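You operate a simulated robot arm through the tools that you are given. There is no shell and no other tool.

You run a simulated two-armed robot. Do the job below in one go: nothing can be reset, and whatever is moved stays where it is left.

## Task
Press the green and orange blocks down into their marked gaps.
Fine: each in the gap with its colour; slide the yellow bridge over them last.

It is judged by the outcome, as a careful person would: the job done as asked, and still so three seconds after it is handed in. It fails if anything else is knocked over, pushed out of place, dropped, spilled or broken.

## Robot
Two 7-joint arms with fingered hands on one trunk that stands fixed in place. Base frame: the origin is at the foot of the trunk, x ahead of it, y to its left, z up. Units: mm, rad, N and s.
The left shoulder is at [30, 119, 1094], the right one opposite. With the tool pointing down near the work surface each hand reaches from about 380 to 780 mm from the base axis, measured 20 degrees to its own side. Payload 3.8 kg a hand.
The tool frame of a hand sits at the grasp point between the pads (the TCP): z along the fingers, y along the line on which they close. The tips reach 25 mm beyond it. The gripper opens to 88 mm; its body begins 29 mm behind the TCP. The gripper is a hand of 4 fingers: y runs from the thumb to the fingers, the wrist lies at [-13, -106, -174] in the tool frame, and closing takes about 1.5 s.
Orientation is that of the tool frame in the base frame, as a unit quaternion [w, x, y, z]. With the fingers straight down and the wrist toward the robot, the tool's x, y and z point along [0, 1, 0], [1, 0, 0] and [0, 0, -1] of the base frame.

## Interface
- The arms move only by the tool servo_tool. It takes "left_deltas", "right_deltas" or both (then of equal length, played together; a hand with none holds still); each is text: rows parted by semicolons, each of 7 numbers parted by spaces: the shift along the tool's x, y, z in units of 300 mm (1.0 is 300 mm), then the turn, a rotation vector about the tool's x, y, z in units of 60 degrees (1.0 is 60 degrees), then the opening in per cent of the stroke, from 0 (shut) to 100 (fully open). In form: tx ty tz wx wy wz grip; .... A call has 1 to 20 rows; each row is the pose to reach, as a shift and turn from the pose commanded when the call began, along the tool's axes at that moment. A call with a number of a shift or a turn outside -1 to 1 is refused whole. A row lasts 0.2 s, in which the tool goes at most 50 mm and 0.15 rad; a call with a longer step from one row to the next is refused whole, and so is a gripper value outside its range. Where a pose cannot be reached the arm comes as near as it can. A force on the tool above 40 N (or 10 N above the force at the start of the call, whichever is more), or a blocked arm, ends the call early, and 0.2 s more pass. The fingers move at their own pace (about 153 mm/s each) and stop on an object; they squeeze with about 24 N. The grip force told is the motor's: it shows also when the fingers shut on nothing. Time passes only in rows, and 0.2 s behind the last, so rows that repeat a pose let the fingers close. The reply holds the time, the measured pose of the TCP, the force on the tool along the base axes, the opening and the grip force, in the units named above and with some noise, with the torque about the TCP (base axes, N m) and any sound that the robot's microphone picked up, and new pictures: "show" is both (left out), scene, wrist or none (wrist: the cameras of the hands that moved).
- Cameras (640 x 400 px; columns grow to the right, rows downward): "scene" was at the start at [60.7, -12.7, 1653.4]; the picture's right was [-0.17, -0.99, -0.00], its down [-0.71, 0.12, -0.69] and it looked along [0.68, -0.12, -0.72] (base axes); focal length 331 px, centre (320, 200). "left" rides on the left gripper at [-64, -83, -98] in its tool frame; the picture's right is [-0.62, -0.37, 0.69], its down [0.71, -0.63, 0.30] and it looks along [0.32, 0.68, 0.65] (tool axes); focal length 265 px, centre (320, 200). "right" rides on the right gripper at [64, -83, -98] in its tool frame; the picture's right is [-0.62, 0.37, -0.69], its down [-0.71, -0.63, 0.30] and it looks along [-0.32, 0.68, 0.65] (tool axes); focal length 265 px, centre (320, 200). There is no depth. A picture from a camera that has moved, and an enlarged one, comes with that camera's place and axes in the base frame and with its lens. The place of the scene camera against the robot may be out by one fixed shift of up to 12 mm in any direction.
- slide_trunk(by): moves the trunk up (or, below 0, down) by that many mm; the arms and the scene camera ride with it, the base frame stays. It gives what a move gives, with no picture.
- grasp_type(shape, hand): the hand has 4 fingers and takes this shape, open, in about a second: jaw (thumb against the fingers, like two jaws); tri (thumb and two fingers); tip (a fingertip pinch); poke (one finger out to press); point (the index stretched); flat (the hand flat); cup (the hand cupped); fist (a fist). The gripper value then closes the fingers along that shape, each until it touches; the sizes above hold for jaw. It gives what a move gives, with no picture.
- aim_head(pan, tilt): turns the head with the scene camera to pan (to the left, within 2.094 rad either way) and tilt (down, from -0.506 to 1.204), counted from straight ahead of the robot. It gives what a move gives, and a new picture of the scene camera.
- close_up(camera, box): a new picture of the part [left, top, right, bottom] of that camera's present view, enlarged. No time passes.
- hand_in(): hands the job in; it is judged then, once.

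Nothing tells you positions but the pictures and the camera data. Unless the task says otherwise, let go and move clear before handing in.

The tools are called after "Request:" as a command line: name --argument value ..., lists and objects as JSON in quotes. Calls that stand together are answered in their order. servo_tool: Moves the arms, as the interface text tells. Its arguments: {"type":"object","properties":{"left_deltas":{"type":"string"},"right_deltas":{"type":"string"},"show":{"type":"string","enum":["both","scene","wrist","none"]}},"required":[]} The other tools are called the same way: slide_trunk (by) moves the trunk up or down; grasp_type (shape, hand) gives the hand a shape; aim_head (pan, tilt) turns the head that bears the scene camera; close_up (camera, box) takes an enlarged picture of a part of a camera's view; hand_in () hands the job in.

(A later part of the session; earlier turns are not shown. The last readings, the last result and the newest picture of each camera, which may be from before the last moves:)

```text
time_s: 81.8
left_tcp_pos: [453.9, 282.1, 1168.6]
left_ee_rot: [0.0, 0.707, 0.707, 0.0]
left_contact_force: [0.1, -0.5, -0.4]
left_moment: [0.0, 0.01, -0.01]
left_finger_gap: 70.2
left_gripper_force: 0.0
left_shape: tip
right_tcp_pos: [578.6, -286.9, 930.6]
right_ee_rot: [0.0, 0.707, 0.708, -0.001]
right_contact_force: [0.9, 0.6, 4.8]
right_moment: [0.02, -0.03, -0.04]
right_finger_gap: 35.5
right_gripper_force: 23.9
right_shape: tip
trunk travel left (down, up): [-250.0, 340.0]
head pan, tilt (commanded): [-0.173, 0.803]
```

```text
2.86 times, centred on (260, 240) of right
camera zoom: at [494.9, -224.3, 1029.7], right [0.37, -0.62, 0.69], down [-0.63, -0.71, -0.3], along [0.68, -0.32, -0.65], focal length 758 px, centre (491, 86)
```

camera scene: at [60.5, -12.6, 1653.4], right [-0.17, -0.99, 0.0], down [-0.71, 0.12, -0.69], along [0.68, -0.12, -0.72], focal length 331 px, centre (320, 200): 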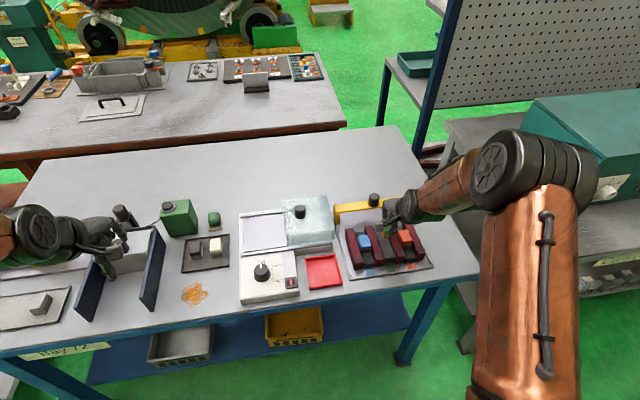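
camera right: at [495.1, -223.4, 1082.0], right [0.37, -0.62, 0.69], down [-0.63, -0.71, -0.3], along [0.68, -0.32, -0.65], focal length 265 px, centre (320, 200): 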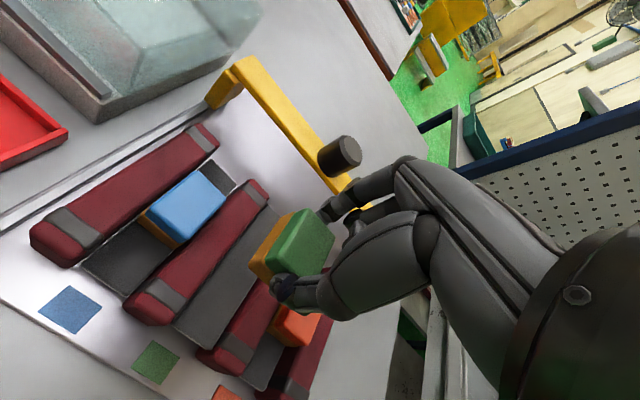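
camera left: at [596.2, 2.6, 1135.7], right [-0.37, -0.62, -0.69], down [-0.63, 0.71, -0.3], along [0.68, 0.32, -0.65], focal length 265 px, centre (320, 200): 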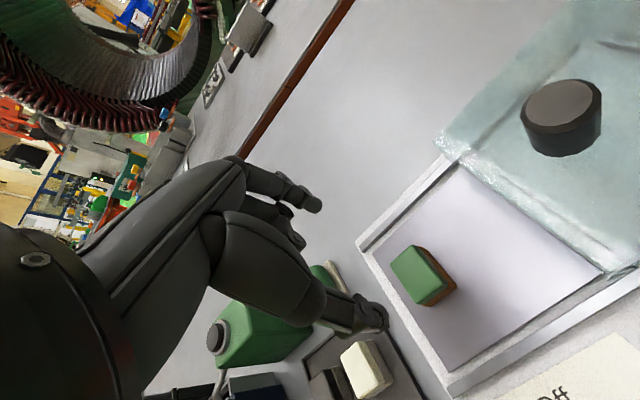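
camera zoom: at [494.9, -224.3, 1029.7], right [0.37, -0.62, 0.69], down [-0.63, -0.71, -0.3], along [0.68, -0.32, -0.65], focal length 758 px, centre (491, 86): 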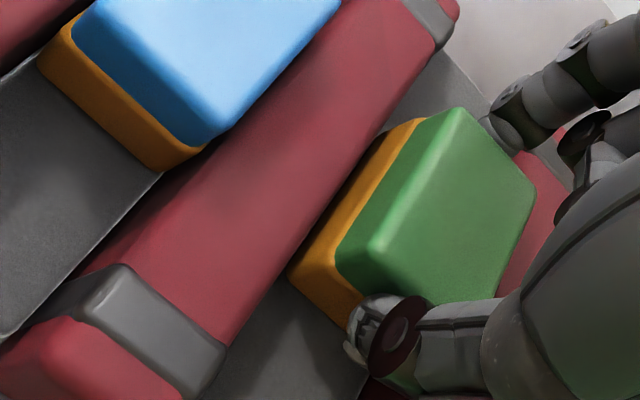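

Sliding in smoothly. I go down to the full depth in two more small steps.

Request:
servo_tool --right_deltas "0 0 0.003 0 0 0 0; 0 0 0.007 0 0 0 0; 0 0 0.01 0 0 0 0; 0 0 0.013 0 0 0 0; 0 0 0.017 0 0 0 0; 0 0 0.021 0 0 0 0; 0 0 0.021 0 0 0 0" --show "none"

Request:
close_up --camera "right" --box '[40, 30, 400, 310]'

Request:
close_up --camera "scene" --box '[330, 190, 450, 280]'

```text
time_s: 83.4
left_tcp_pos: [454.5, 282.7, 1168.5]
left_ee_rot: [0.0, 0.707, 0.707, -0.001]
left_contact_force: [0.1, 0.6, 0.0]
left_moment: [-0.03, 0.06, 0.02]
left_finger_gap: 70.1
left_gripper_force: 0.1
left_shape: tip
right_tcp_pos: [578.0, -288.5, 925.0]
right_ee_rot: [0.0, 0.707, 0.707, 0.001]
right_contact_force: [0.5, 0.2, 5.0]
right_moment: [0.01, -0.08, 0.03]
right_finger_gap: 36.1
right_gripper_force: 24.4
right_shape: tip
trunk travel left (down, up): [-250.0, 340.0]
head pan, tilt (commanded): [-0.173, 0.803]
```

```text
1.43 times, centred on (220, 170) of right
camera zoom: at [494.7, -224.4, 1023.8], right [0.37, -0.62, 0.69], down [-0.63, -0.71, -0.3], along [0.68, -0.32, -0.65], focal length 379 px, centre (463, 243)
```

zoom: 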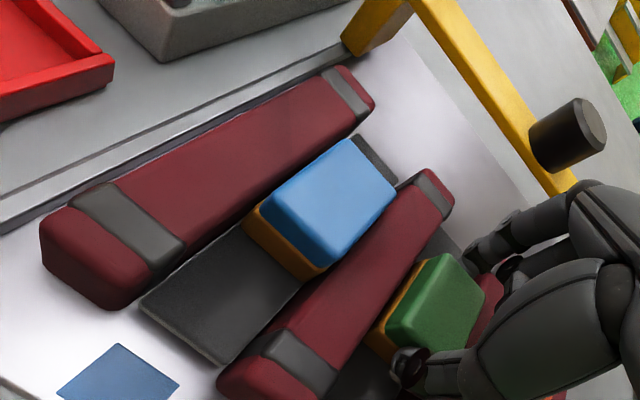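

```text
4.44 times, centred on (390, 235) of scene
camera zoom: at [60.4, -12.2, 1653.4], right [-0.17, -0.99, 0.0], down [-0.71, 0.12, -0.69], along [0.68, -0.12, -0.72], focal length 1470 px, centre (9, 44)
```

zoom: 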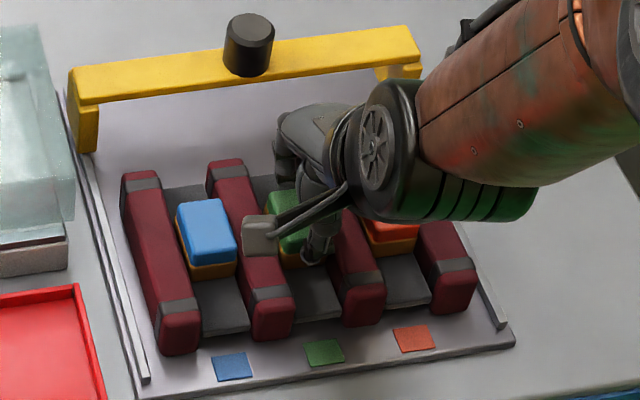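

Request:
servo_tool --right_deltas "0 0 0.003 0 0 0 0; 0 0 0.006 0 0 0 0; 0 0 0.006 0 0 0 0; 0 0 0.006 0 0 0 20; 0 0 0.006 0 0 0 50; 0 0 0.006 0 0 0 70; 0 0 0.006 0 0 0 70; 0 0 0.006 0 0 0 70" --show "none"

Request:
servo_tool --right_deltas "0 0 -0.02 0 0 0 75; 0 0 -0.05 0 0 0 80; 0 0 -0.1 0 0 0 80; 0 0 -0.18 0 0 0 80; 0 0 -0.28 0 0 0 80; 0 -0.1 -0.38 0 0 0 80; 0 -0.2 -0.4 0 0 0 80; 0 -0.2 -0.4 0 0 0 80" --show "both"

Request:
close_up --camera "right" --box '[60, 60, 360, 300]'

Request:
close_up --camera "scene" --box '[330, 190, 450, 280]'

```text
time_s: 85.2
left_tcp_pos: [454.6, 281.9, 1168.9]
left_ee_rot: [-0.001, 0.707, 0.707, 0.0]
left_contact_force: [-0.3, -0.9, 0.4]
left_moment: [0.03, 0.01, 0.01]
left_finger_gap: 70.2
left_gripper_force: 0.0
left_shape: tip
right_tcp_pos: [577.1, -288.0, 923.2]
right_ee_rot: [-0.001, 0.707, 0.707, -0.001]
right_contact_force: [-0.3, 0.6, 0.8]
right_moment: [0.02, -0.01, 0.0]
right_finger_gap: 61.1
right_gripper_force: 0.1
right_shape: tip
trunk travel left (down, up): [-250.0, 340.0]
head pan, tilt (commanded): [-0.173, 0.803]
```

```text
time_s: 87.0
left_tcp_pos: [454.9, 282.0, 1169.4]
left_ee_rot: [-0.001, 0.707, 0.707, -0.001]
left_contact_force: [-0.6, -0.5, -0.3]
left_moment: [0.04, -0.02, -0.02]
left_finger_gap: 70.3
left_gripper_force: 0.0
left_shape: tip
right_tcp_pos: [518.6, -290.1, 1041.6]
right_ee_rot: [0.0, 0.707, 0.707, 0.0]
right_contact_force: [-0.5, -0.2, -0.7]
right_moment: [0.01, 0.0, 0.01]
right_finger_gap: 70.4
right_gripper_force: 0.0
right_shape: tip
trunk travel left (down, up): [-250.0, 340.0]
head pan, tilt (commanded): [-0.173, 0.803]
camera scene: at [61.2, -12.5, 1653.3], right [-0.17, -0.99, 0.0], down [-0.71, 0.12, -0.69], along [0.68, -0.12, -0.72], focal length 331 px, centre (320, 200)
camera right: at [434.2, -224.6, 1139.6], right [0.37, -0.62, 0.69], down [-0.63, -0.71, -0.3], along [0.68, -0.32, -0.65], focal length 265 px, centre (320, 200)
```

scene: 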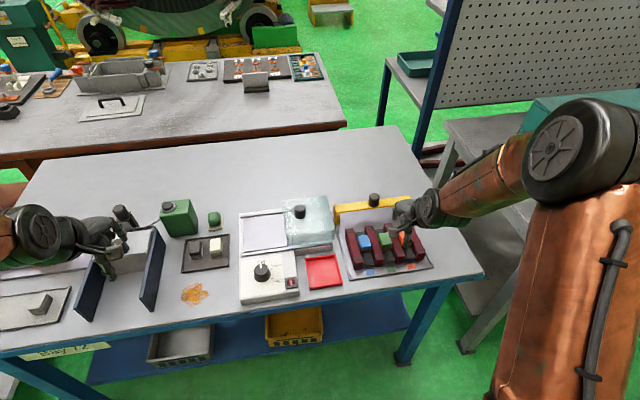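
right: 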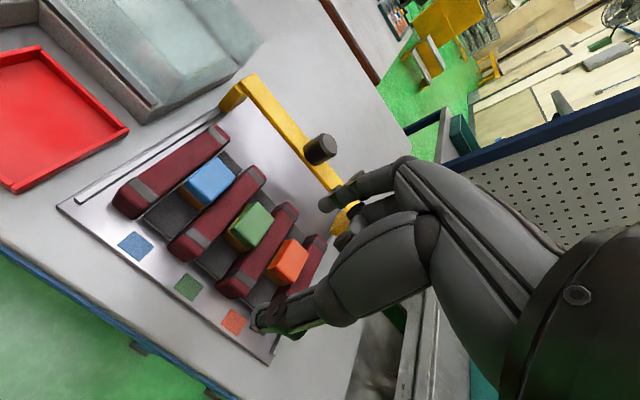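

```text
1.67 times, centred on (210, 180) of right
camera zoom: at [434.2, -224.6, 1139.6], right [0.37, -0.62, 0.69], down [-0.63, -0.71, -0.3], along [0.68, -0.32, -0.65], focal length 442 px, centre (503, 233)
```

zoom: 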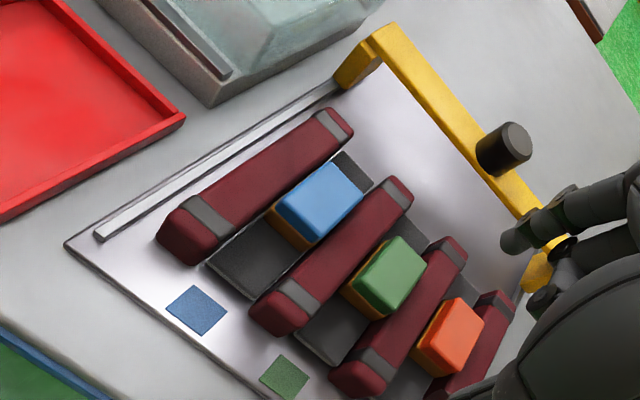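

```text
4.44 times, centred on (390, 235) of scene
camera zoom: at [61.2, -12.5, 1653.3], right [-0.17, -0.99, 0.0], down [-0.71, 0.12, -0.69], along [0.68, -0.12, -0.72], focal length 1470 px, centre (9, 44)
```

zoom: 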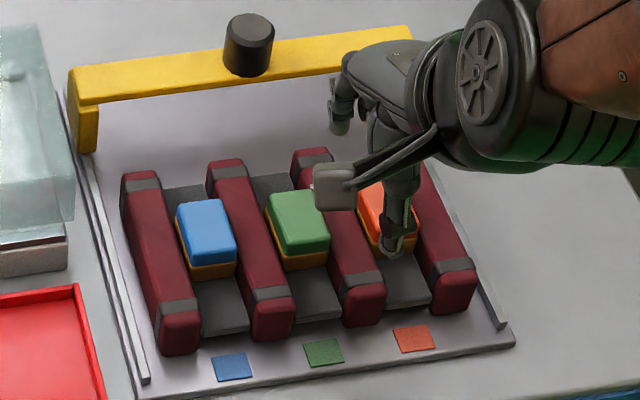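

All three blocks are in their matching gaps at about the same x. Before sliding the bridge I need its underside height, so I zoom in on it.

Request:
close_up --camera "right" --box '[210, 60, 370, 210]'

Request:
close_up --camera "right" --box '[160, 140, 320, 300]'

Request:
close_up --camera "scene" --box '[325, 185, 415, 225]'

```text
2.67 times, centred on (290, 135) of right
camera zoom: at [434.2, -224.6, 1139.6], right [0.37, -0.62, 0.69], down [-0.63, -0.71, -0.3], along [0.68, -0.32, -0.65], focal length 708 px, centre (400, 373)
```

zoom: 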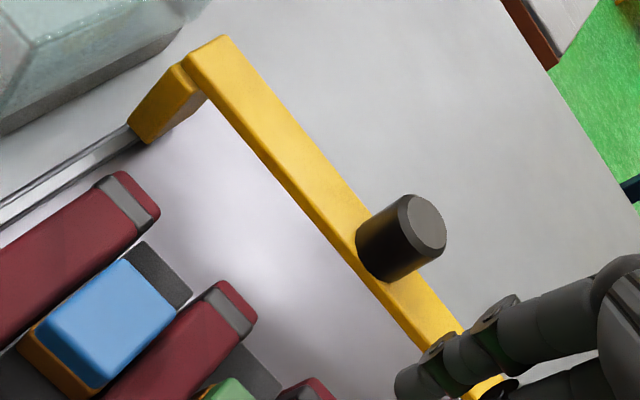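

```text
2.50 times, centred on (240, 220) of right
camera zoom: at [434.2, -224.6, 1139.6], right [0.37, -0.62, 0.69], down [-0.63, -0.71, -0.3], along [0.68, -0.32, -0.65], focal length 664 px, centre (520, 150)
```

zoom: 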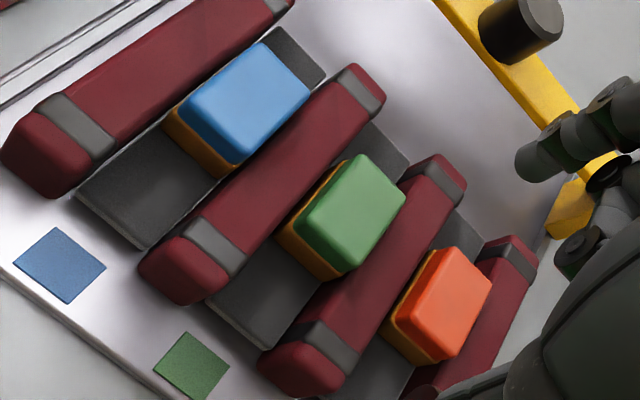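

```text
7.11 times, centred on (370, 205) of scene
camera zoom: at [61.2, -12.5, 1653.3], right [-0.17, -0.99, 0.0], down [-0.71, 0.12, -0.69], along [0.68, -0.12, -0.72], focal length 2352 px, centre (-36, 164)
```

zoom: 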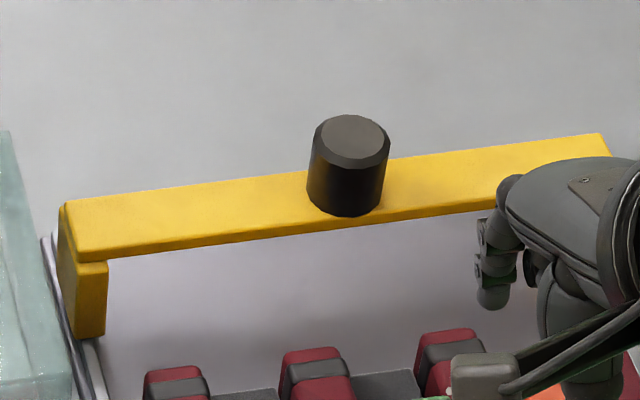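

The bridge underside is only a few mm above the blocks' tops, so they must be fully down. I'll press each with closed fingertips to verify, starting with orange.

Request:
servo_tool --right_deltas "-0.06 0.06 0 0 0 0 60; -0.12 0.12 0 0 0 0 30; -0.189 0.196 0 0 0 0 0; -0.189 0.196 0.08 0 0 0 0; -0.189 0.196 0.16 0 0 0 0; -0.189 0.196 0.24 0 0 0 0; -0.189 0.196 0.261 0 0 0 0; -0.189 0.196 0.261 0 0 0 0" --show "wrist"

Request:
close_up --camera "right" --box '[160, 130, 400, 330]'

```text
time_s: 88.8
left_tcp_pos: [454.7, 281.8, 1169.9]
left_ee_rot: [0.0, 0.707, 0.707, 0.0]
left_contact_force: [0.6, 0.1, -0.3]
left_moment: [0.03, 0.0, -0.01]
left_finger_gap: 70.2
left_gripper_force: 0.0
left_shape: tip
right_tcp_pos: [578.0, -344.6, 963.2]
right_ee_rot: [0.0, 0.707, 0.707, 0.0]
right_contact_force: [0.4, 0.3, -0.2]
right_moment: [0.01, -0.01, -0.01]
right_finger_gap: 0.0
right_gripper_force: 23.7
right_shape: tip
trunk travel left (down, up): [-250.0, 340.0]
head pan, tilt (commanded): [-0.173, 0.803]
camera right: at [494.4, -281.0, 1063.0], right [0.37, -0.62, 0.69], down [-0.63, -0.71, -0.3], along [0.68, -0.32, -0.65], focal length 265 px, centre (320, 200)
```

right: 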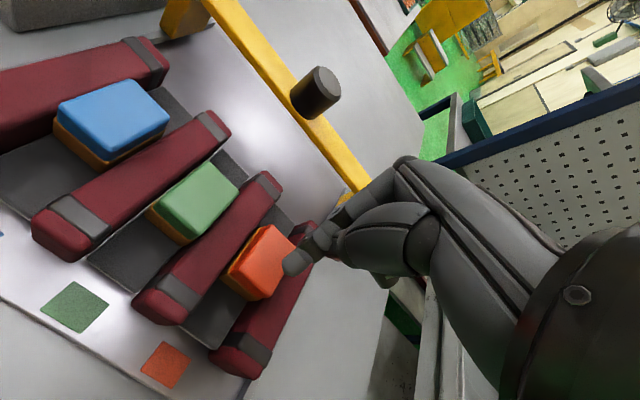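

```text
2.00 times, centred on (280, 230) of right
camera zoom: at [494.4, -281.0, 1063.0], right [0.37, -0.62, 0.69], down [-0.63, -0.71, -0.3], along [0.68, -0.32, -0.65], focal length 531 px, centre (400, 140)
```

zoom: 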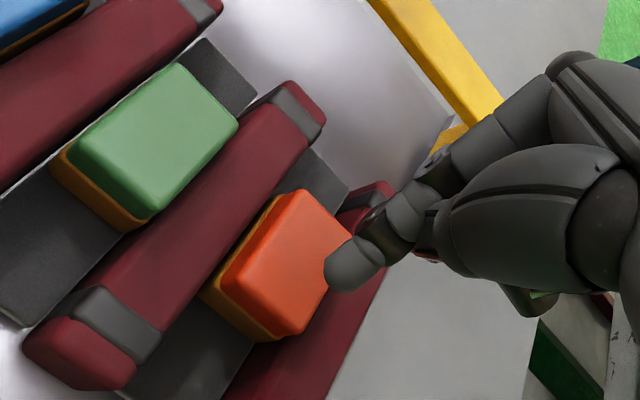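

I lower the closed fingertips onto orange to find its height.

Request:
servo_tool --right_deltas "0 0 0.04 0 0 0 0; 0 0 0.07 0 0 0 0; 0 0 0.085 0 0 0 0; 0 0 0.093 0 0 0 0; 0 0 0.093 0 0 0 0" --show "none"

Request:
close_up --camera "right" --box '[160, 130, 400, 330]'

```text
time_s: 90.0
left_tcp_pos: [453.4, 282.3, 1168.4]
left_ee_rot: [0.0, 0.707, 0.707, 0.0]
left_contact_force: [0.5, 0.4, 0.8]
left_moment: [0.0, -0.02, 0.04]
left_finger_gap: 70.2
left_gripper_force: 0.1
left_shape: tip
right_tcp_pos: [577.8, -344.8, 936.5]
right_ee_rot: [0.001, 0.707, 0.707, 0.001]
right_contact_force: [-0.4, 0.4, 4.1]
right_moment: [0.01, -0.02, -0.02]
right_finger_gap: 0.0
right_gripper_force: 23.8
right_shape: tip
trunk travel left (down, up): [-250.0, 340.0]
head pan, tilt (commanded): [-0.173, 0.803]
```

```text
2.00 times, centred on (280, 230) of right
camera zoom: at [493.5, -281.4, 1035.9], right [0.37, -0.62, 0.69], down [-0.63, -0.71, -0.3], along [0.68, -0.32, -0.65], focal length 531 px, centre (400, 140)
```

zoom: 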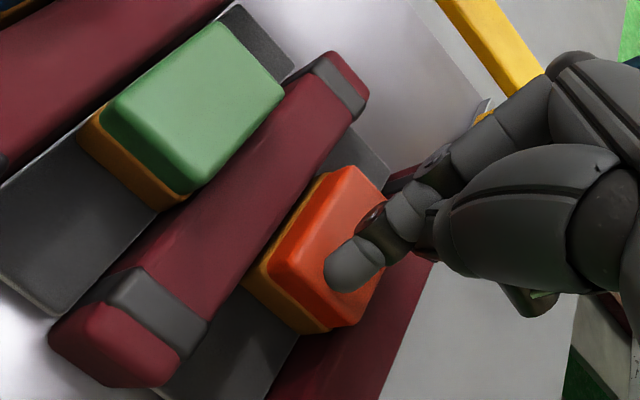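

Contact at TCP z ≈ 937, so orange's top is near 912. I press further in small steps to find the end stop.

Request:
servo_tool --right_deltas "0 0 0.003 0 0 0 0; 0 0 0.007 0 0 0 0; 0 0 0.007 0 0 0 0" --show "none"

```text
time_s: 90.8
left_tcp_pos: [453.4, 282.7, 1169.7]
left_ee_rot: [0.001, 0.707, 0.708, 0.001]
left_contact_force: [-0.2, -0.4, 0.4]
left_moment: [-0.02, 0.0, -0.04]
left_finger_gap: 70.4
left_gripper_force: 0.1
left_shape: tip
right_tcp_pos: [577.9, -346.2, 936.3]
right_ee_rot: [0.002, 0.708, 0.707, 0.0]
right_contact_force: [-3.6, -1.0, 14.8]
right_moment: [-0.06, -0.07, -0.01]
right_finger_gap: 0.1
right_gripper_force: 24.2
right_shape: tip
trunk travel left (down, up): [-250.0, 340.0]
head pan, tilt (commanded): [-0.173, 0.803]
```

Stiff now: force rose to 15 N with almost no movement, so it's at the stop. One firmer press to be sure.

Request:
servo_tool --right_deltas "0 0 0.004 0 0 0 0; 0 0 0.008 0 0 0 0; 0 0 0.01 0 0 0 0; 0 0 0.01 0 0 0 0" --show "none"

Request:
close_up --camera "right" --box '[160, 130, 400, 330]'

```text
time_s: 91.8
left_tcp_pos: [449.9, 284.0, 1170.0]
left_ee_rot: [0.002, 0.708, 0.707, 0.002]
left_contact_force: [1.0, 0.3, 0.0]
left_moment: [0.0, 0.04, -0.03]
left_finger_gap: 70.3
left_gripper_force: 0.1
left_shape: tip
right_tcp_pos: [574.6, -345.2, 935.7]
right_ee_rot: [0.004, 0.707, 0.707, 0.001]
right_contact_force: [-7.7, -2.9, 31.6]
right_moment: [-0.19, -0.3, -0.09]
right_finger_gap: 0.2
right_gripper_force: 24.4
right_shape: tip
trunk travel left (down, up): [-250.0, 340.0]
head pan, tilt (commanded): [-0.173, 0.803]
```

```text
2.00 times, centred on (280, 230) of right
camera zoom: at [490.8, -280.5, 1033.4], right [0.36, -0.62, 0.7], down [-0.63, -0.71, -0.31], along [0.69, -0.33, -0.65], focal length 531 px, centre (400, 140)
```

zoom: 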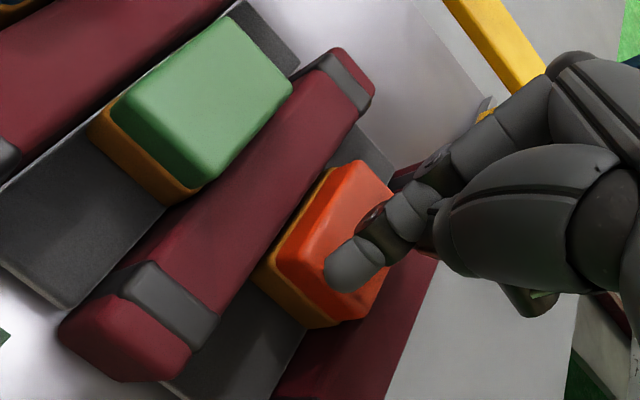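

Orange is firmly seated (32 N with no movement). I lift off and do the same check on green.

Request:
servo_tool --right_deltas "0 0 -0.01 0 0 0 0; 0 0 -0.02 0 0 0 0; 0 0 -0.06 0 0 0 0; 0 0 -0.11 0 0 0 0; 0.1 0 -0.11 0 0 0 0; 0.192 0 -0.11 0 0 0 0; 0.192 0 -0.06 0 0 0 0; 0.192 0 -0.04 0 0 0 0; 0.192 0 -0.04 0 0 0 0" --show "wrist"

Request:
close_up --camera "right" --box '[160, 130, 400, 330]'

```text
time_s: 93.8
left_tcp_pos: [454.7, 282.4, 1168.1]
left_ee_rot: [0.0, 0.707, 0.707, 0.0]
left_contact_force: [0.1, -0.5, -1.5]
left_moment: [0.0, 0.0, -0.01]
left_finger_gap: 70.3
left_gripper_force: 0.1
left_shape: tip
right_tcp_pos: [577.9, -288.1, 942.3]
right_ee_rot: [0.0, 0.707, 0.707, 0.0]
right_contact_force: [0.0, 0.2, -0.2]
right_moment: [0.02, -0.04, 0.0]
right_finger_gap: 0.2
right_gripper_force: 23.8
right_shape: tip
trunk travel left (down, up): [-250.0, 340.0]
head pan, tilt (commanded): [-0.173, 0.803]
camera right: at [494.4, -223.7, 1042.1], right [0.37, -0.62, 0.69], down [-0.63, -0.71, -0.3], along [0.68, -0.32, -0.65], focal length 265 px, centre (320, 200)
```

right: 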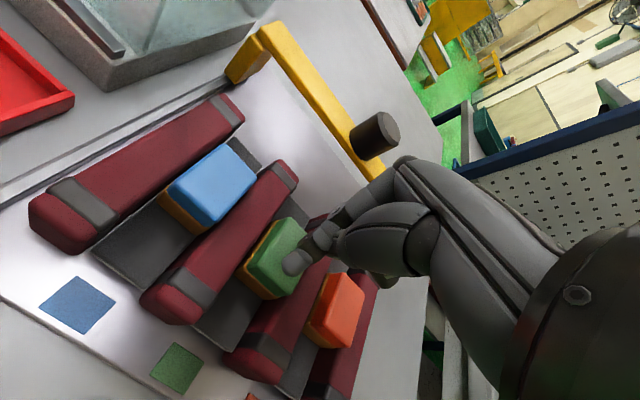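

```text
2.00 times, centred on (280, 230) of right
camera zoom: at [494.4, -223.7, 1042.1], right [0.37, -0.62, 0.69], down [-0.63, -0.71, -0.3], along [0.68, -0.32, -0.65], focal length 531 px, centre (400, 140)
```

zoom: 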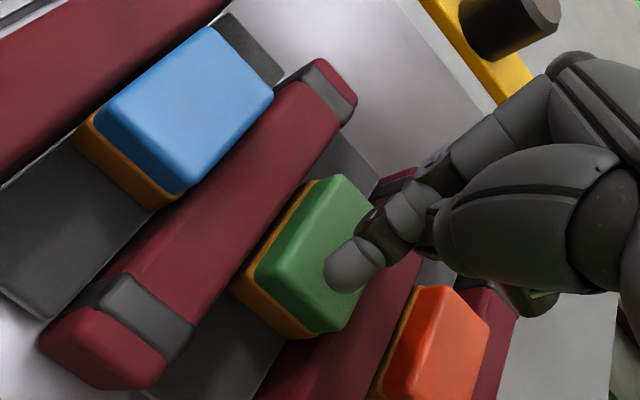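

Request:
servo_tool --right_deltas "0 0 0.01 0 0 0 0; 0 0 0.02 0 0 0 0; 0 0 0.027 0 0 0 0; 0 0 0.033 0 0 0 0; 0 0 0.033 0 0 0 0" --show "none"

```text
time_s: 95.0
left_tcp_pos: [451.6, 283.7, 1170.0]
left_ee_rot: [0.001, 0.707, 0.707, 0.001]
left_contact_force: [0.4, 0.1, 0.1]
left_moment: [0.02, -0.02, 0.0]
left_finger_gap: 70.6
left_gripper_force: 0.1
left_shape: tip
right_tcp_pos: [577.6, -287.7, 935.6]
right_ee_rot: [0.002, 0.707, 0.707, 0.001]
right_contact_force: [-3.7, 0.2, 16.1]
right_moment: [-0.01, -0.11, 0.04]
right_finger_gap: 0.0
right_gripper_force: 24.2
right_shape: tip
trunk travel left (down, up): [-250.0, 340.0]
head pan, tilt (commanded): [-0.173, 0.803]
```

Green also meets a hard stop at the same height (16 N). One firmer press, then lift off.

Request:
servo_tool --right_deltas "0 0 0.004 0 0 0 0; 0 0 0.008 0 0 0 0; 0 0 0.009 0 0 0 0; 0 0 0.009 0 0 0 0" --show "none"

Request:
servo_tool --right_deltas "0 0 -0.01 0 0 0 0; 0 0 -0.03 0 0 0 0; 0 0 -0.08 0 0 0 0; 0 0 -0.15 0 0 0 0; 0 -0.05 -0.25 0 0 0 0; 0 -0.15 -0.35 0 0 0 0; -0.1 -0.25 -0.4 0 0 0 0; -0.22 -0.25 -0.4 0 0 0 0; -0.34 -0.25 -0.4 0 0 0 0; -0.34 -0.25 -0.4 0 0 0 0" --show "both"

Request:
close_up --camera "scene" --box '[330, 190, 450, 280]'

Request:
close_up --camera "right" --box '[0, 40, 320, 280]'

```text
time_s: 96.0
left_tcp_pos: [451.2, 281.7, 1170.3]
left_ee_rot: [0.001, 0.708, 0.706, 0.001]
left_contact_force: [-0.2, 0.1, 0.2]
left_moment: [-0.01, -0.03, -0.02]
left_finger_gap: 70.1
left_gripper_force: 0.0
left_shape: tip
right_tcp_pos: [576.4, -286.4, 931.1]
right_ee_rot: [0.003, 0.707, 0.707, 0.001]
right_contact_force: [-5.6, -2.7, 29.0]
right_moment: [-0.1, -0.34, -0.04]
right_finger_gap: 0.0
right_gripper_force: 23.8
right_shape: tip
trunk travel left (down, up): [-250.0, 340.0]
head pan, tilt (commanded): [-0.173, 0.803]
```

```text
time_s: 98.2
left_tcp_pos: [454.0, 283.3, 1167.8]
left_ee_rot: [0.0, 0.707, 0.707, 0.0]
left_contact_force: [-0.1, -0.1, -0.4]
left_moment: [-0.03, -0.02, -0.04]
left_finger_gap: 70.3
left_gripper_force: 0.0
left_shape: tip
right_tcp_pos: [499.6, -390.1, 1050.8]
right_ee_rot: [0.001, 0.707, 0.707, -0.001]
right_contact_force: [0.1, -0.4, -0.7]
right_moment: [-0.05, -0.02, -0.02]
right_finger_gap: 0.0
right_gripper_force: 23.7
right_shape: tip
trunk travel left (down, up): [-250.0, 340.0]
head pan, tilt (commanded): [-0.173, 0.803]
camera scene: at [61.0, -11.6, 1653.4], right [-0.17, -0.99, 0.0], down [-0.71, 0.12, -0.69], along [0.68, -0.12, -0.72], focal length 331 px, centre (320, 200)
camera right: at [417.0, -324.8, 1149.3], right [0.37, -0.62, 0.69], down [-0.63, -0.72, -0.3], along [0.68, -0.32, -0.65], focal length 265 px, centre (320, 200)
```

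scene: 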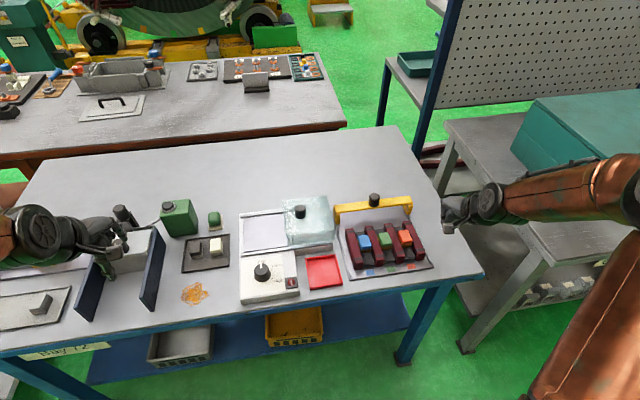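
right: 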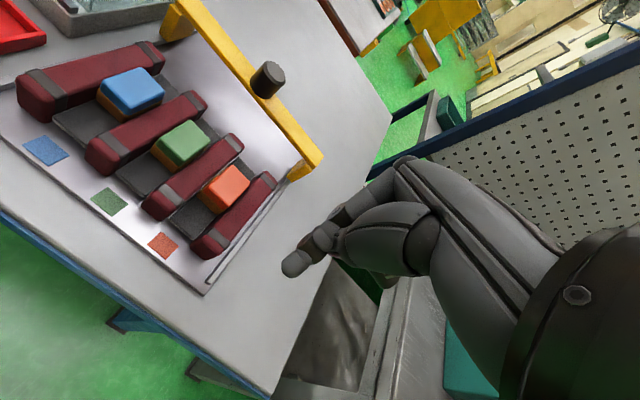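

```text
4.44 times, centred on (390, 235) of scene
camera zoom: at [61.0, -11.6, 1653.4], right [-0.17, -0.99, 0.0], down [-0.71, 0.12, -0.69], along [0.68, -0.12, -0.72], focal length 1470 px, centre (9, 44)
```

zoom: 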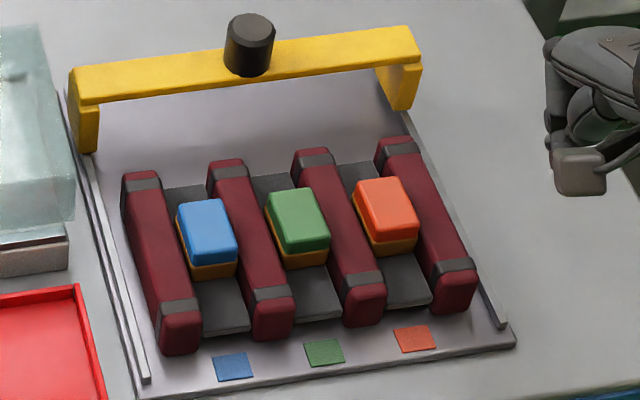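

```text
1.67 times, centred on (160, 160) of right
camera zoom: at [417.0, -324.8, 1149.3], right [0.37, -0.62, 0.69], down [-0.63, -0.72, -0.3], along [0.68, -0.32, -0.65], focal length 442 px, centre (587, 267)
```

zoom: 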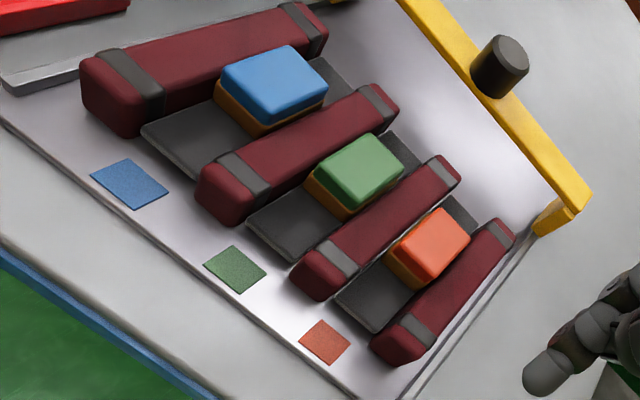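

All three blocks are pressed to the same depth and neatly in line. Now the bridge: I switch the right hand to jaw and bring it above the bridge's knob.

Request:
grasp_type --hand "right" --shape "jaw"

Request:
servo_tool --right_deltas "0.05 0.09 0 0 0 0 100; 0.1 0.19 0 0 0 0 100; 0.15 0.29 0 0 0 0 100; 0.2 0.39 0 0 0 0 100; 0.25 0.49 0 0 0 0 100; 0.3 0.59 0 0 0 0 100; 0.343 0.677 0.03 0 0 0 100; 0.343 0.677 0.07 0 0 0 100; 0.343 0.677 0.07 0 0 0 100" --show "both"

Request:
close_up --camera "right" --box '[140, 130, 400, 350]'

```text
time_s: 99.1
left_tcp_pos: [454.0, 282.2, 1167.9]
left_ee_rot: [0.001, 0.707, 0.707, 0.0]
left_contact_force: [0.0, 0.7, 0.5]
left_moment: [0.01, -0.01, 0.01]
left_finger_gap: 70.1
left_gripper_force: 0.0
left_shape: tip
right_tcp_pos: [499.9, -389.6, 1049.5]
right_ee_rot: [0.0, 0.707, 0.707, 0.0]
right_contact_force: [0.4, -0.3, 0.2]
right_moment: [0.0, 0.02, 0.03]
right_finger_gap: 87.5
right_gripper_force: 0.1
right_shape: jaw
trunk travel left (down, up): [-250.0, 340.0]
head pan, tilt (commanded): [-0.173, 0.803]
```

```text
time_s: 101.1
left_tcp_pos: [454.1, 282.3, 1169.6]
left_ee_rot: [0.0, 0.707, 0.707, 0.0]
left_contact_force: [-0.3, 0.3, 0.3]
left_moment: [0.01, -0.03, -0.02]
left_finger_gap: 70.3
left_gripper_force: 0.1
left_shape: tip
right_tcp_pos: [706.5, -284.5, 1030.0]
right_ee_rot: [-0.001, 0.707, 0.707, 0.0]
right_contact_force: [0.6, -0.1, 0.7]
right_moment: [0.01, -0.01, -0.02]
right_finger_gap: 87.7
right_gripper_force: 0.1
right_shape: jaw
trunk travel left (down, up): [-250.0, 340.0]
head pan, tilt (commanded): [-0.173, 0.803]
camera scene: at [61.0, -12.2, 1653.4], right [-0.17, -0.99, 0.0], down [-0.71, 0.12, -0.69], along [0.68, -0.12, -0.72], focal length 331 px, centre (320, 200)
camera right: at [622.3, -221.0, 1129.2], right [0.37, -0.62, 0.69], down [-0.63, -0.71, -0.3], along [0.68, -0.32, -0.65], focal length 265 px, centre (320, 200)
```

scene: 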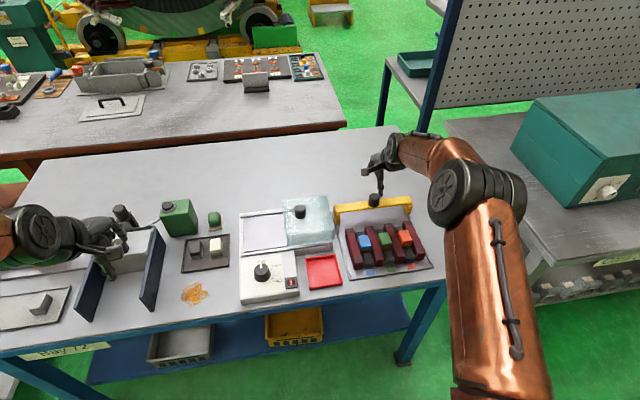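
right: 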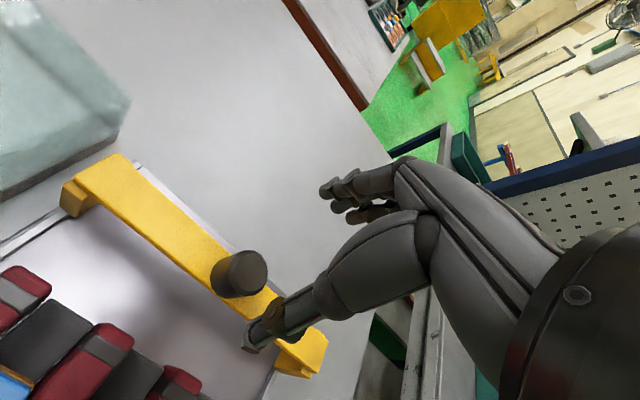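

```text
1.82 times, centred on (270, 240) of right
camera zoom: at [622.3, -221.0, 1129.2], right [0.37, -0.62, 0.69], down [-0.63, -0.71, -0.3], along [0.68, -0.32, -0.65], focal length 483 px, centre (411, 127)
```

zoom: 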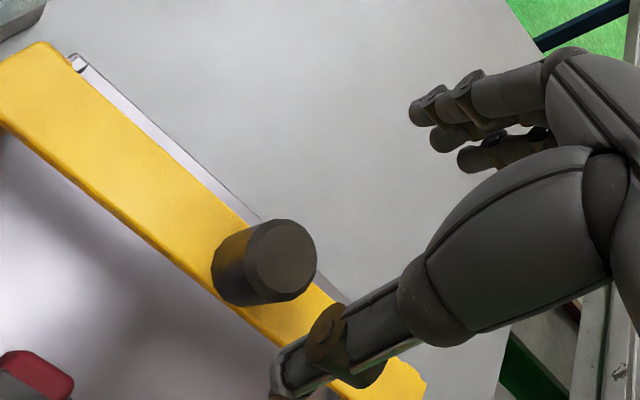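

The knob is nearly between thumb and fingers. I lower to knob-top level and check again.

Request:
servo_tool --right_deltas "0 0 0.06 0 0 0 100; 0 0 0.12 0 0 0 100; 0 0 0.17 0 0 0 100; 0 0 0.17 0 0 0 100" --show "wrist"

Request:
close_up --camera "right" --box '[200, 130, 400, 330]'

Request:
close_up --camera "scene" --box '[330, 130, 440, 230]'

```text
time_s: 102.1
left_tcp_pos: [454.8, 282.9, 1168.3]
left_ee_rot: [0.0, 0.707, 0.707, 0.0]
left_contact_force: [0.3, -1.3, -0.2]
left_moment: [0.03, 0.0, 0.0]
left_finger_gap: 70.7
left_gripper_force: 0.1
left_shape: tip
right_tcp_pos: [705.5, -286.2, 979.4]
right_ee_rot: [0.0, 0.707, 0.707, 0.0]
right_contact_force: [-0.1, 0.6, 1.0]
right_moment: [-0.03, 0.02, 0.0]
right_finger_gap: 87.6
right_gripper_force: 0.1
right_shape: jaw
trunk travel left (down, up): [-250.0, 340.0]
head pan, tilt (commanded): [-0.173, 0.803]
camera right: at [622.1, -222.4, 1077.6], right [0.37, -0.62, 0.69], down [-0.63, -0.71, -0.3], along [0.68, -0.32, -0.65], focal length 265 px, centre (320, 200)
```

right: 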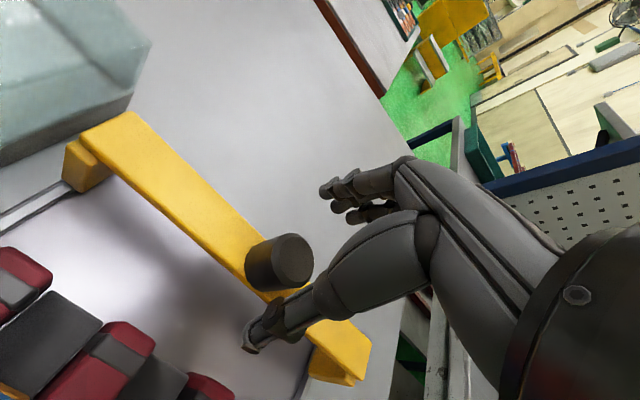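

```text
2.00 times, centred on (300, 230) of right
camera zoom: at [622.1, -222.4, 1077.6], right [0.37, -0.62, 0.69], down [-0.63, -0.71, -0.3], along [0.68, -0.32, -0.65], focal length 531 px, centre (360, 140)
```

zoom: 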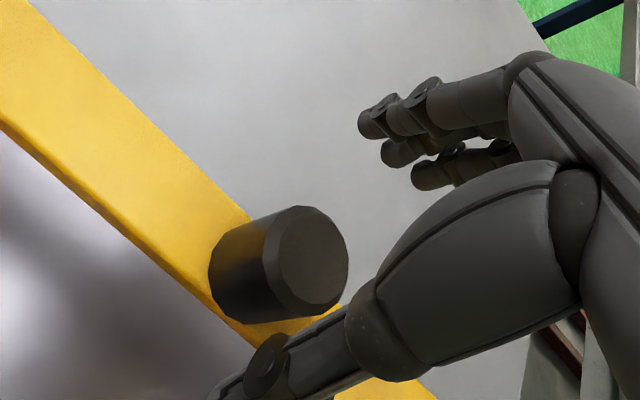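

```text
4.00 times, centred on (385, 180) of scene
camera zoom: at [60.6, -12.5, 1653.4], right [-0.17, -0.99, 0.0], down [-0.71, 0.12, -0.69], along [0.68, -0.12, -0.72], focal length 1323 px, centre (60, 280)
```

zoom: 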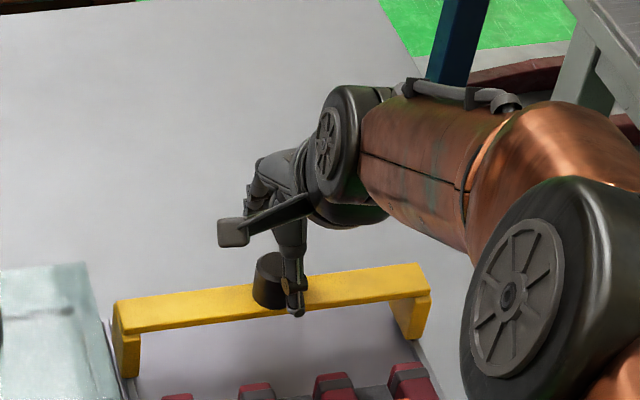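

The knob sits centrally between thumb and fingers within a few mm. I lower so the fingertips come alongside the knob, just above the bar.

Request:
servo_tool --right_deltas "-0.005 -0.006 0.03 0 0 0 100; -0.005 -0.006 0.06 0 0 0 100; -0.005 -0.006 0.075 0 0 0 100; -0.005 -0.006 0.075 0 0 0 100" --show "none"

Request:
close_up --camera "right" --box '[200, 130, 400, 330]'

Request:
close_up --camera "scene" --box '[350, 170, 420, 220]'

```text
time_s: 103.1
left_tcp_pos: [454.8, 281.6, 1169.3]
left_ee_rot: [0.001, 0.707, 0.707, 0.001]
left_contact_force: [0.1, -0.5, -0.1]
left_moment: [-0.03, 0.0, 0.01]
left_finger_gap: 69.9
left_gripper_force: 0.0
left_shape: tip
right_tcp_pos: [704.3, -289.2, 955.3]
right_ee_rot: [0.0, 0.707, 0.707, 0.0]
right_contact_force: [0.2, 0.8, 0.1]
right_moment: [0.0, 0.0, 0.0]
right_finger_gap: 87.8
right_gripper_force: 0.2
right_shape: jaw
trunk travel left (down, up): [-250.0, 340.0]
head pan, tilt (commanded): [-0.173, 0.803]
```

```text
2.00 times, centred on (300, 230) of right
camera zoom: at [619.6, -223.8, 1055.0], right [0.37, -0.62, 0.69], down [-0.63, -0.71, -0.3], along [0.68, -0.32, -0.65], focal length 531 px, centre (360, 140)
```

zoom: 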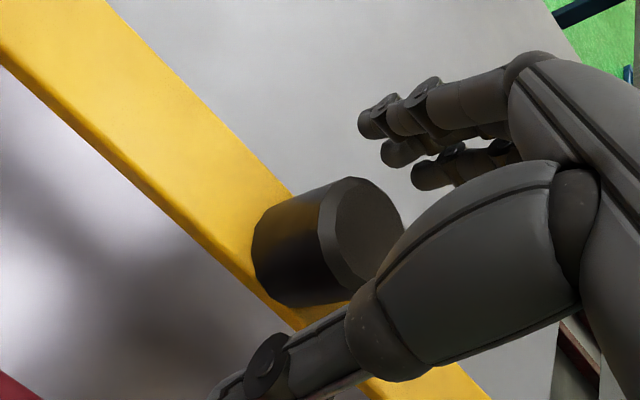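

```text
8.00 times, centred on (385, 195) of scene
camera zoom: at [60.7, -12.5, 1653.4], right [-0.17, -0.99, 0.0], down [-0.71, 0.12, -0.69], along [0.68, -0.12, -0.72], focal length 2646 px, centre (-200, 240)
```

zoom: 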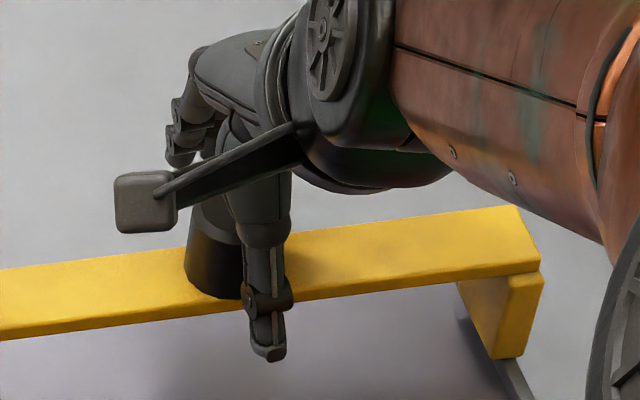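

Clear of the bar with no contact. I close the jaw on the knob.

Request:
servo_tool --right_deltas "0 0 0 0 0 0 75; 0 0 0 0 0 0 50; 0 0 0 0 0 0 25; 0 0 0 0 0 0 0; 0 0 0 0 0 0 0; 0 0 0 0 0 0 0; 0 0 0 0 0 0 0" --show "none"

Request:
close_up --camera "right" --box '[200, 130, 400, 330]'

Request:
close_up --camera "scene" --box '[350, 170, 420, 220]'

```text
time_s: 104.7
left_tcp_pos: [453.8, 283.3, 1170.4]
left_ee_rot: [0.0, 0.707, 0.707, 0.0]
left_contact_force: [-0.3, -0.2, 0.2]
left_moment: [0.02, 0.0, 0.01]
left_finger_gap: 70.2
left_gripper_force: 0.0
left_shape: tip
right_tcp_pos: [703.3, -288.2, 957.2]
right_ee_rot: [-0.001, 0.707, 0.708, -0.001]
right_contact_force: [-6.1, 0.7, -1.2]
right_moment: [-0.01, 0.11, 0.01]
right_finger_gap: 24.0
right_gripper_force: 23.6
right_shape: jaw
trunk travel left (down, up): [-250.0, 340.0]
head pan, tilt (commanded): [-0.173, 0.803]
```

```text
2.00 times, centred on (300, 230) of right
camera zoom: at [619.0, -223.8, 1055.0], right [0.37, -0.62, 0.69], down [-0.63, -0.71, -0.3], along [0.68, -0.32, -0.65], focal length 531 px, centre (360, 140)
```

zoom: 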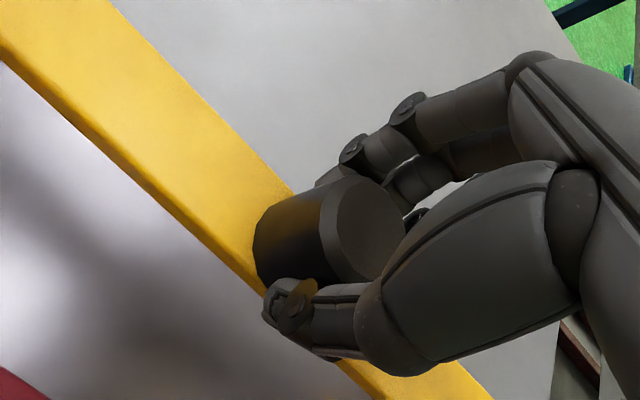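

```text
8.00 times, centred on (385, 195) of scene
camera zoom: at [60.0, -12.5, 1653.4], right [-0.17, -0.99, 0.0], down [-0.71, 0.12, -0.69], along [0.68, -0.12, -0.72], focal length 2646 px, centre (-200, 240)
```

zoom: 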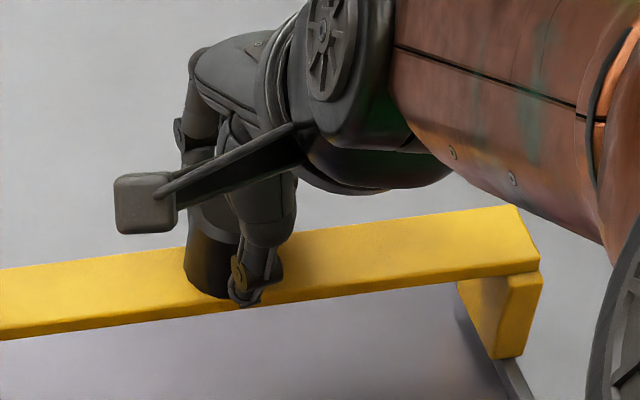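

Gripped on the knob. I begin pulling the bridge toward the robot, first just 15 mm, watching the force.

Request:
servo_tool --right_deltas "0 -0.01 0 0 0 0 0; 0 -0.025 0 0 0 0 0; 0 -0.04 0 0 0 0 0; 0 -0.05 0 0 0 0 0; 0 -0.05 0 0 0 0 0" --show "none"

Request:
close_up --camera "scene" --box '[320, 180, 450, 280]'

```text
time_s: 105.9
left_tcp_pos: [453.9, 283.3, 1169.9]
left_ee_rot: [0.0, 0.708, 0.707, 0.0]
left_contact_force: [0.1, -0.7, -0.6]
left_moment: [-0.02, 0.01, 0.01]
left_finger_gap: 70.7
left_gripper_force: 0.0
left_shape: tip
right_tcp_pos: [688.8, -287.9, 957.0]
right_ee_rot: [-0.001, 0.707, 0.707, -0.002]
right_contact_force: [1.1, 2.8, -2.3]
right_moment: [0.01, -0.06, 0.02]
right_finger_gap: 23.4
right_gripper_force: 24.0
right_shape: jaw
trunk travel left (down, up): [-250.0, 340.0]
head pan, tilt (commanded): [-0.173, 0.803]
```

```text
4.00 times, centred on (385, 230) of scene
camera zoom: at [61.3, -12.4, 1653.3], right [-0.17, -0.99, 0.0], down [-0.71, 0.12, -0.69], along [0.68, -0.12, -0.72], focal length 1323 px, centre (60, 80)
```

zoom: 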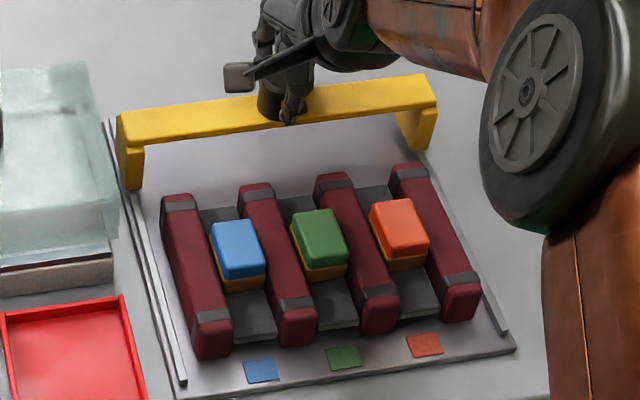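

It slides freely (about 1 N). I continue up to just before the blocks.

Request:
servo_tool --right_deltas "0 -0.025 0 0 0 0 0; 0 -0.05 0 0 0 0 0; 0 -0.075 0 0 0 0 0; 0 -0.1 0 0 0 0 0; 0 -0.125 0 0 0 0 0; 0 -0.15 0 0 0 0 0; 0 -0.175 0 0 0 0 0; 0 -0.2 0 0 0 0 0; 0 -0.2 0 0 0 0 0" --show "none"

Request:
close_up --camera "scene" --box '[320, 180, 450, 280]'

Request:
close_up --camera "right" --box '[0, 80, 360, 360]'

```text
time_s: 107.9
left_tcp_pos: [454.8, 281.7, 1168.6]
left_ee_rot: [0.0, 0.708, 0.707, 0.0]
left_contact_force: [0.5, -0.7, -0.2]
left_moment: [0.01, 0.0, 0.01]
left_finger_gap: 70.5
left_gripper_force: 0.1
left_shape: tip
right_tcp_pos: [628.4, -288.3, 956.2]
right_ee_rot: [0.0, 0.707, 0.707, 0.0]
right_contact_force: [0.1, 3.6, 1.1]
right_moment: [0.05, -0.07, 0.01]
right_finger_gap: 22.9
right_gripper_force: 24.0
right_shape: jaw
trunk travel left (down, up): [-250.0, 340.0]
head pan, tilt (commanded): [-0.173, 0.803]
```

```text
4.00 times, centred on (385, 230) of scene
camera zoom: at [60.6, -11.9, 1653.4], right [-0.17, -0.99, 0.0], down [-0.71, 0.12, -0.69], along [0.68, -0.12, -0.72], focal length 1323 px, centre (60, 80)
```

zoom: 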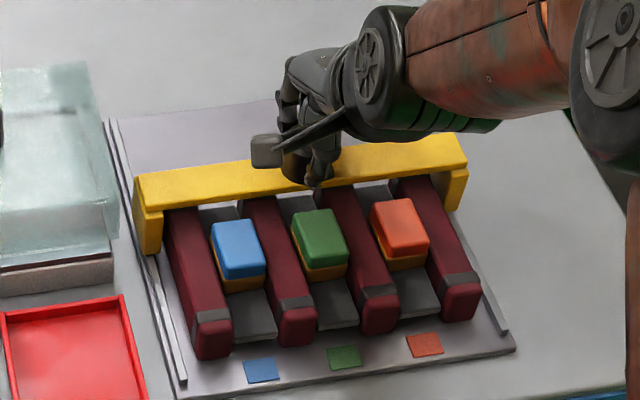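

```text
1.43 times, centred on (180, 220) of right
camera zoom: at [544.8, -223.8, 1054.9], right [0.37, -0.62, 0.69], down [-0.63, -0.71, -0.3], along [0.68, -0.32, -0.65], focal length 379 px, centre (520, 171)
```

zoom: 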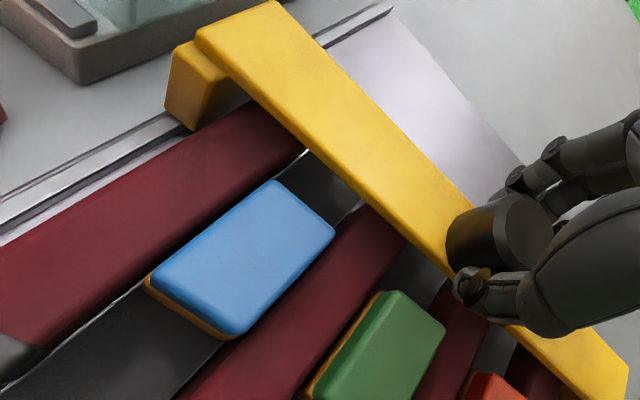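

The bridge is clear over the tooth ends. Now slowly over the blocks' rear edges, watching for contact.

Request:
servo_tool --right_deltas "0 -0.012 0 0 0 0 0; 0 -0.024 0 0 0 0 0; 0 -0.036 0 0 0 0 0; 0 -0.048 0 0 0 0 0; 0 -0.06 0 0 0 0 0; 0 -0.075 0 0 0 0 0; 0 -0.075 0 0 0 0 0" --show "none"

Request:
close_up --camera "right" --box '[0, 80, 360, 360]'

Request:
close_up --camera "scene" --box '[340, 200, 440, 270]'

```text
time_s: 109.5
left_tcp_pos: [453.9, 283.9, 1168.3]
left_ee_rot: [0.0, 0.707, 0.708, -0.001]
left_contact_force: [0.4, 0.1, -0.3]
left_moment: [0.01, 0.0, 0.0]
left_finger_gap: 70.2
left_gripper_force: 0.0
left_shape: tip
right_tcp_pos: [605.9, -287.9, 956.7]
right_ee_rot: [0.0, 0.707, 0.708, -0.001]
right_contact_force: [0.7, 3.2, -0.7]
right_moment: [0.07, -0.07, 0.01]
right_finger_gap: 23.1
right_gripper_force: 24.2
right_shape: jaw
trunk travel left (down, up): [-250.0, 340.0]
head pan, tilt (commanded): [-0.173, 0.803]
```

```text
1.43 times, centred on (180, 220) of right
camera zoom: at [522.6, -223.9, 1055.0], right [0.37, -0.62, 0.69], down [-0.63, -0.71, -0.3], along [0.68, -0.32, -0.65], focal length 379 px, centre (520, 171)
```

zoom: 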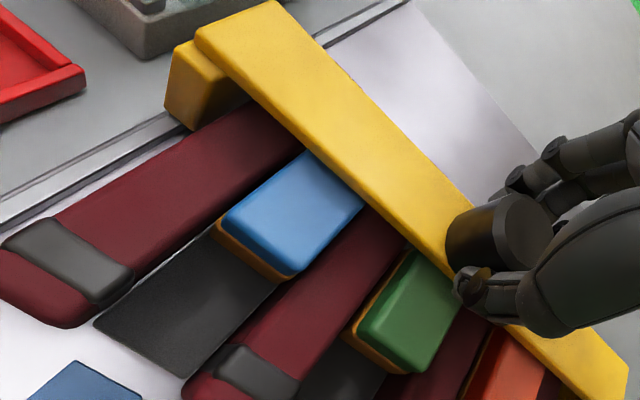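

```text
5.71 times, centred on (390, 235) of scene
camera zoom: at [60.9, -11.9, 1653.4], right [-0.17, -0.99, 0.0], down [-0.71, 0.12, -0.69], along [0.68, -0.12, -0.72], focal length 1890 px, centre (-80, 0)
```

zoom: 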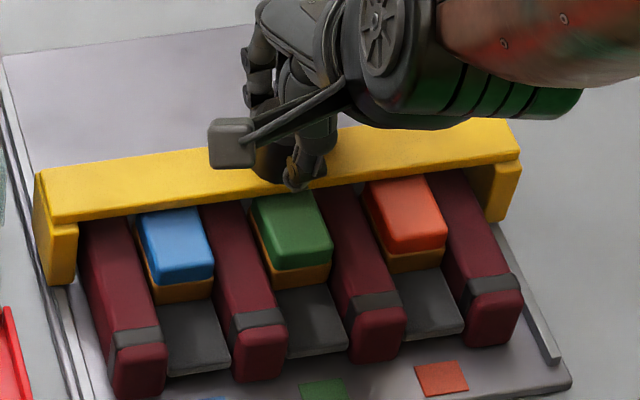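

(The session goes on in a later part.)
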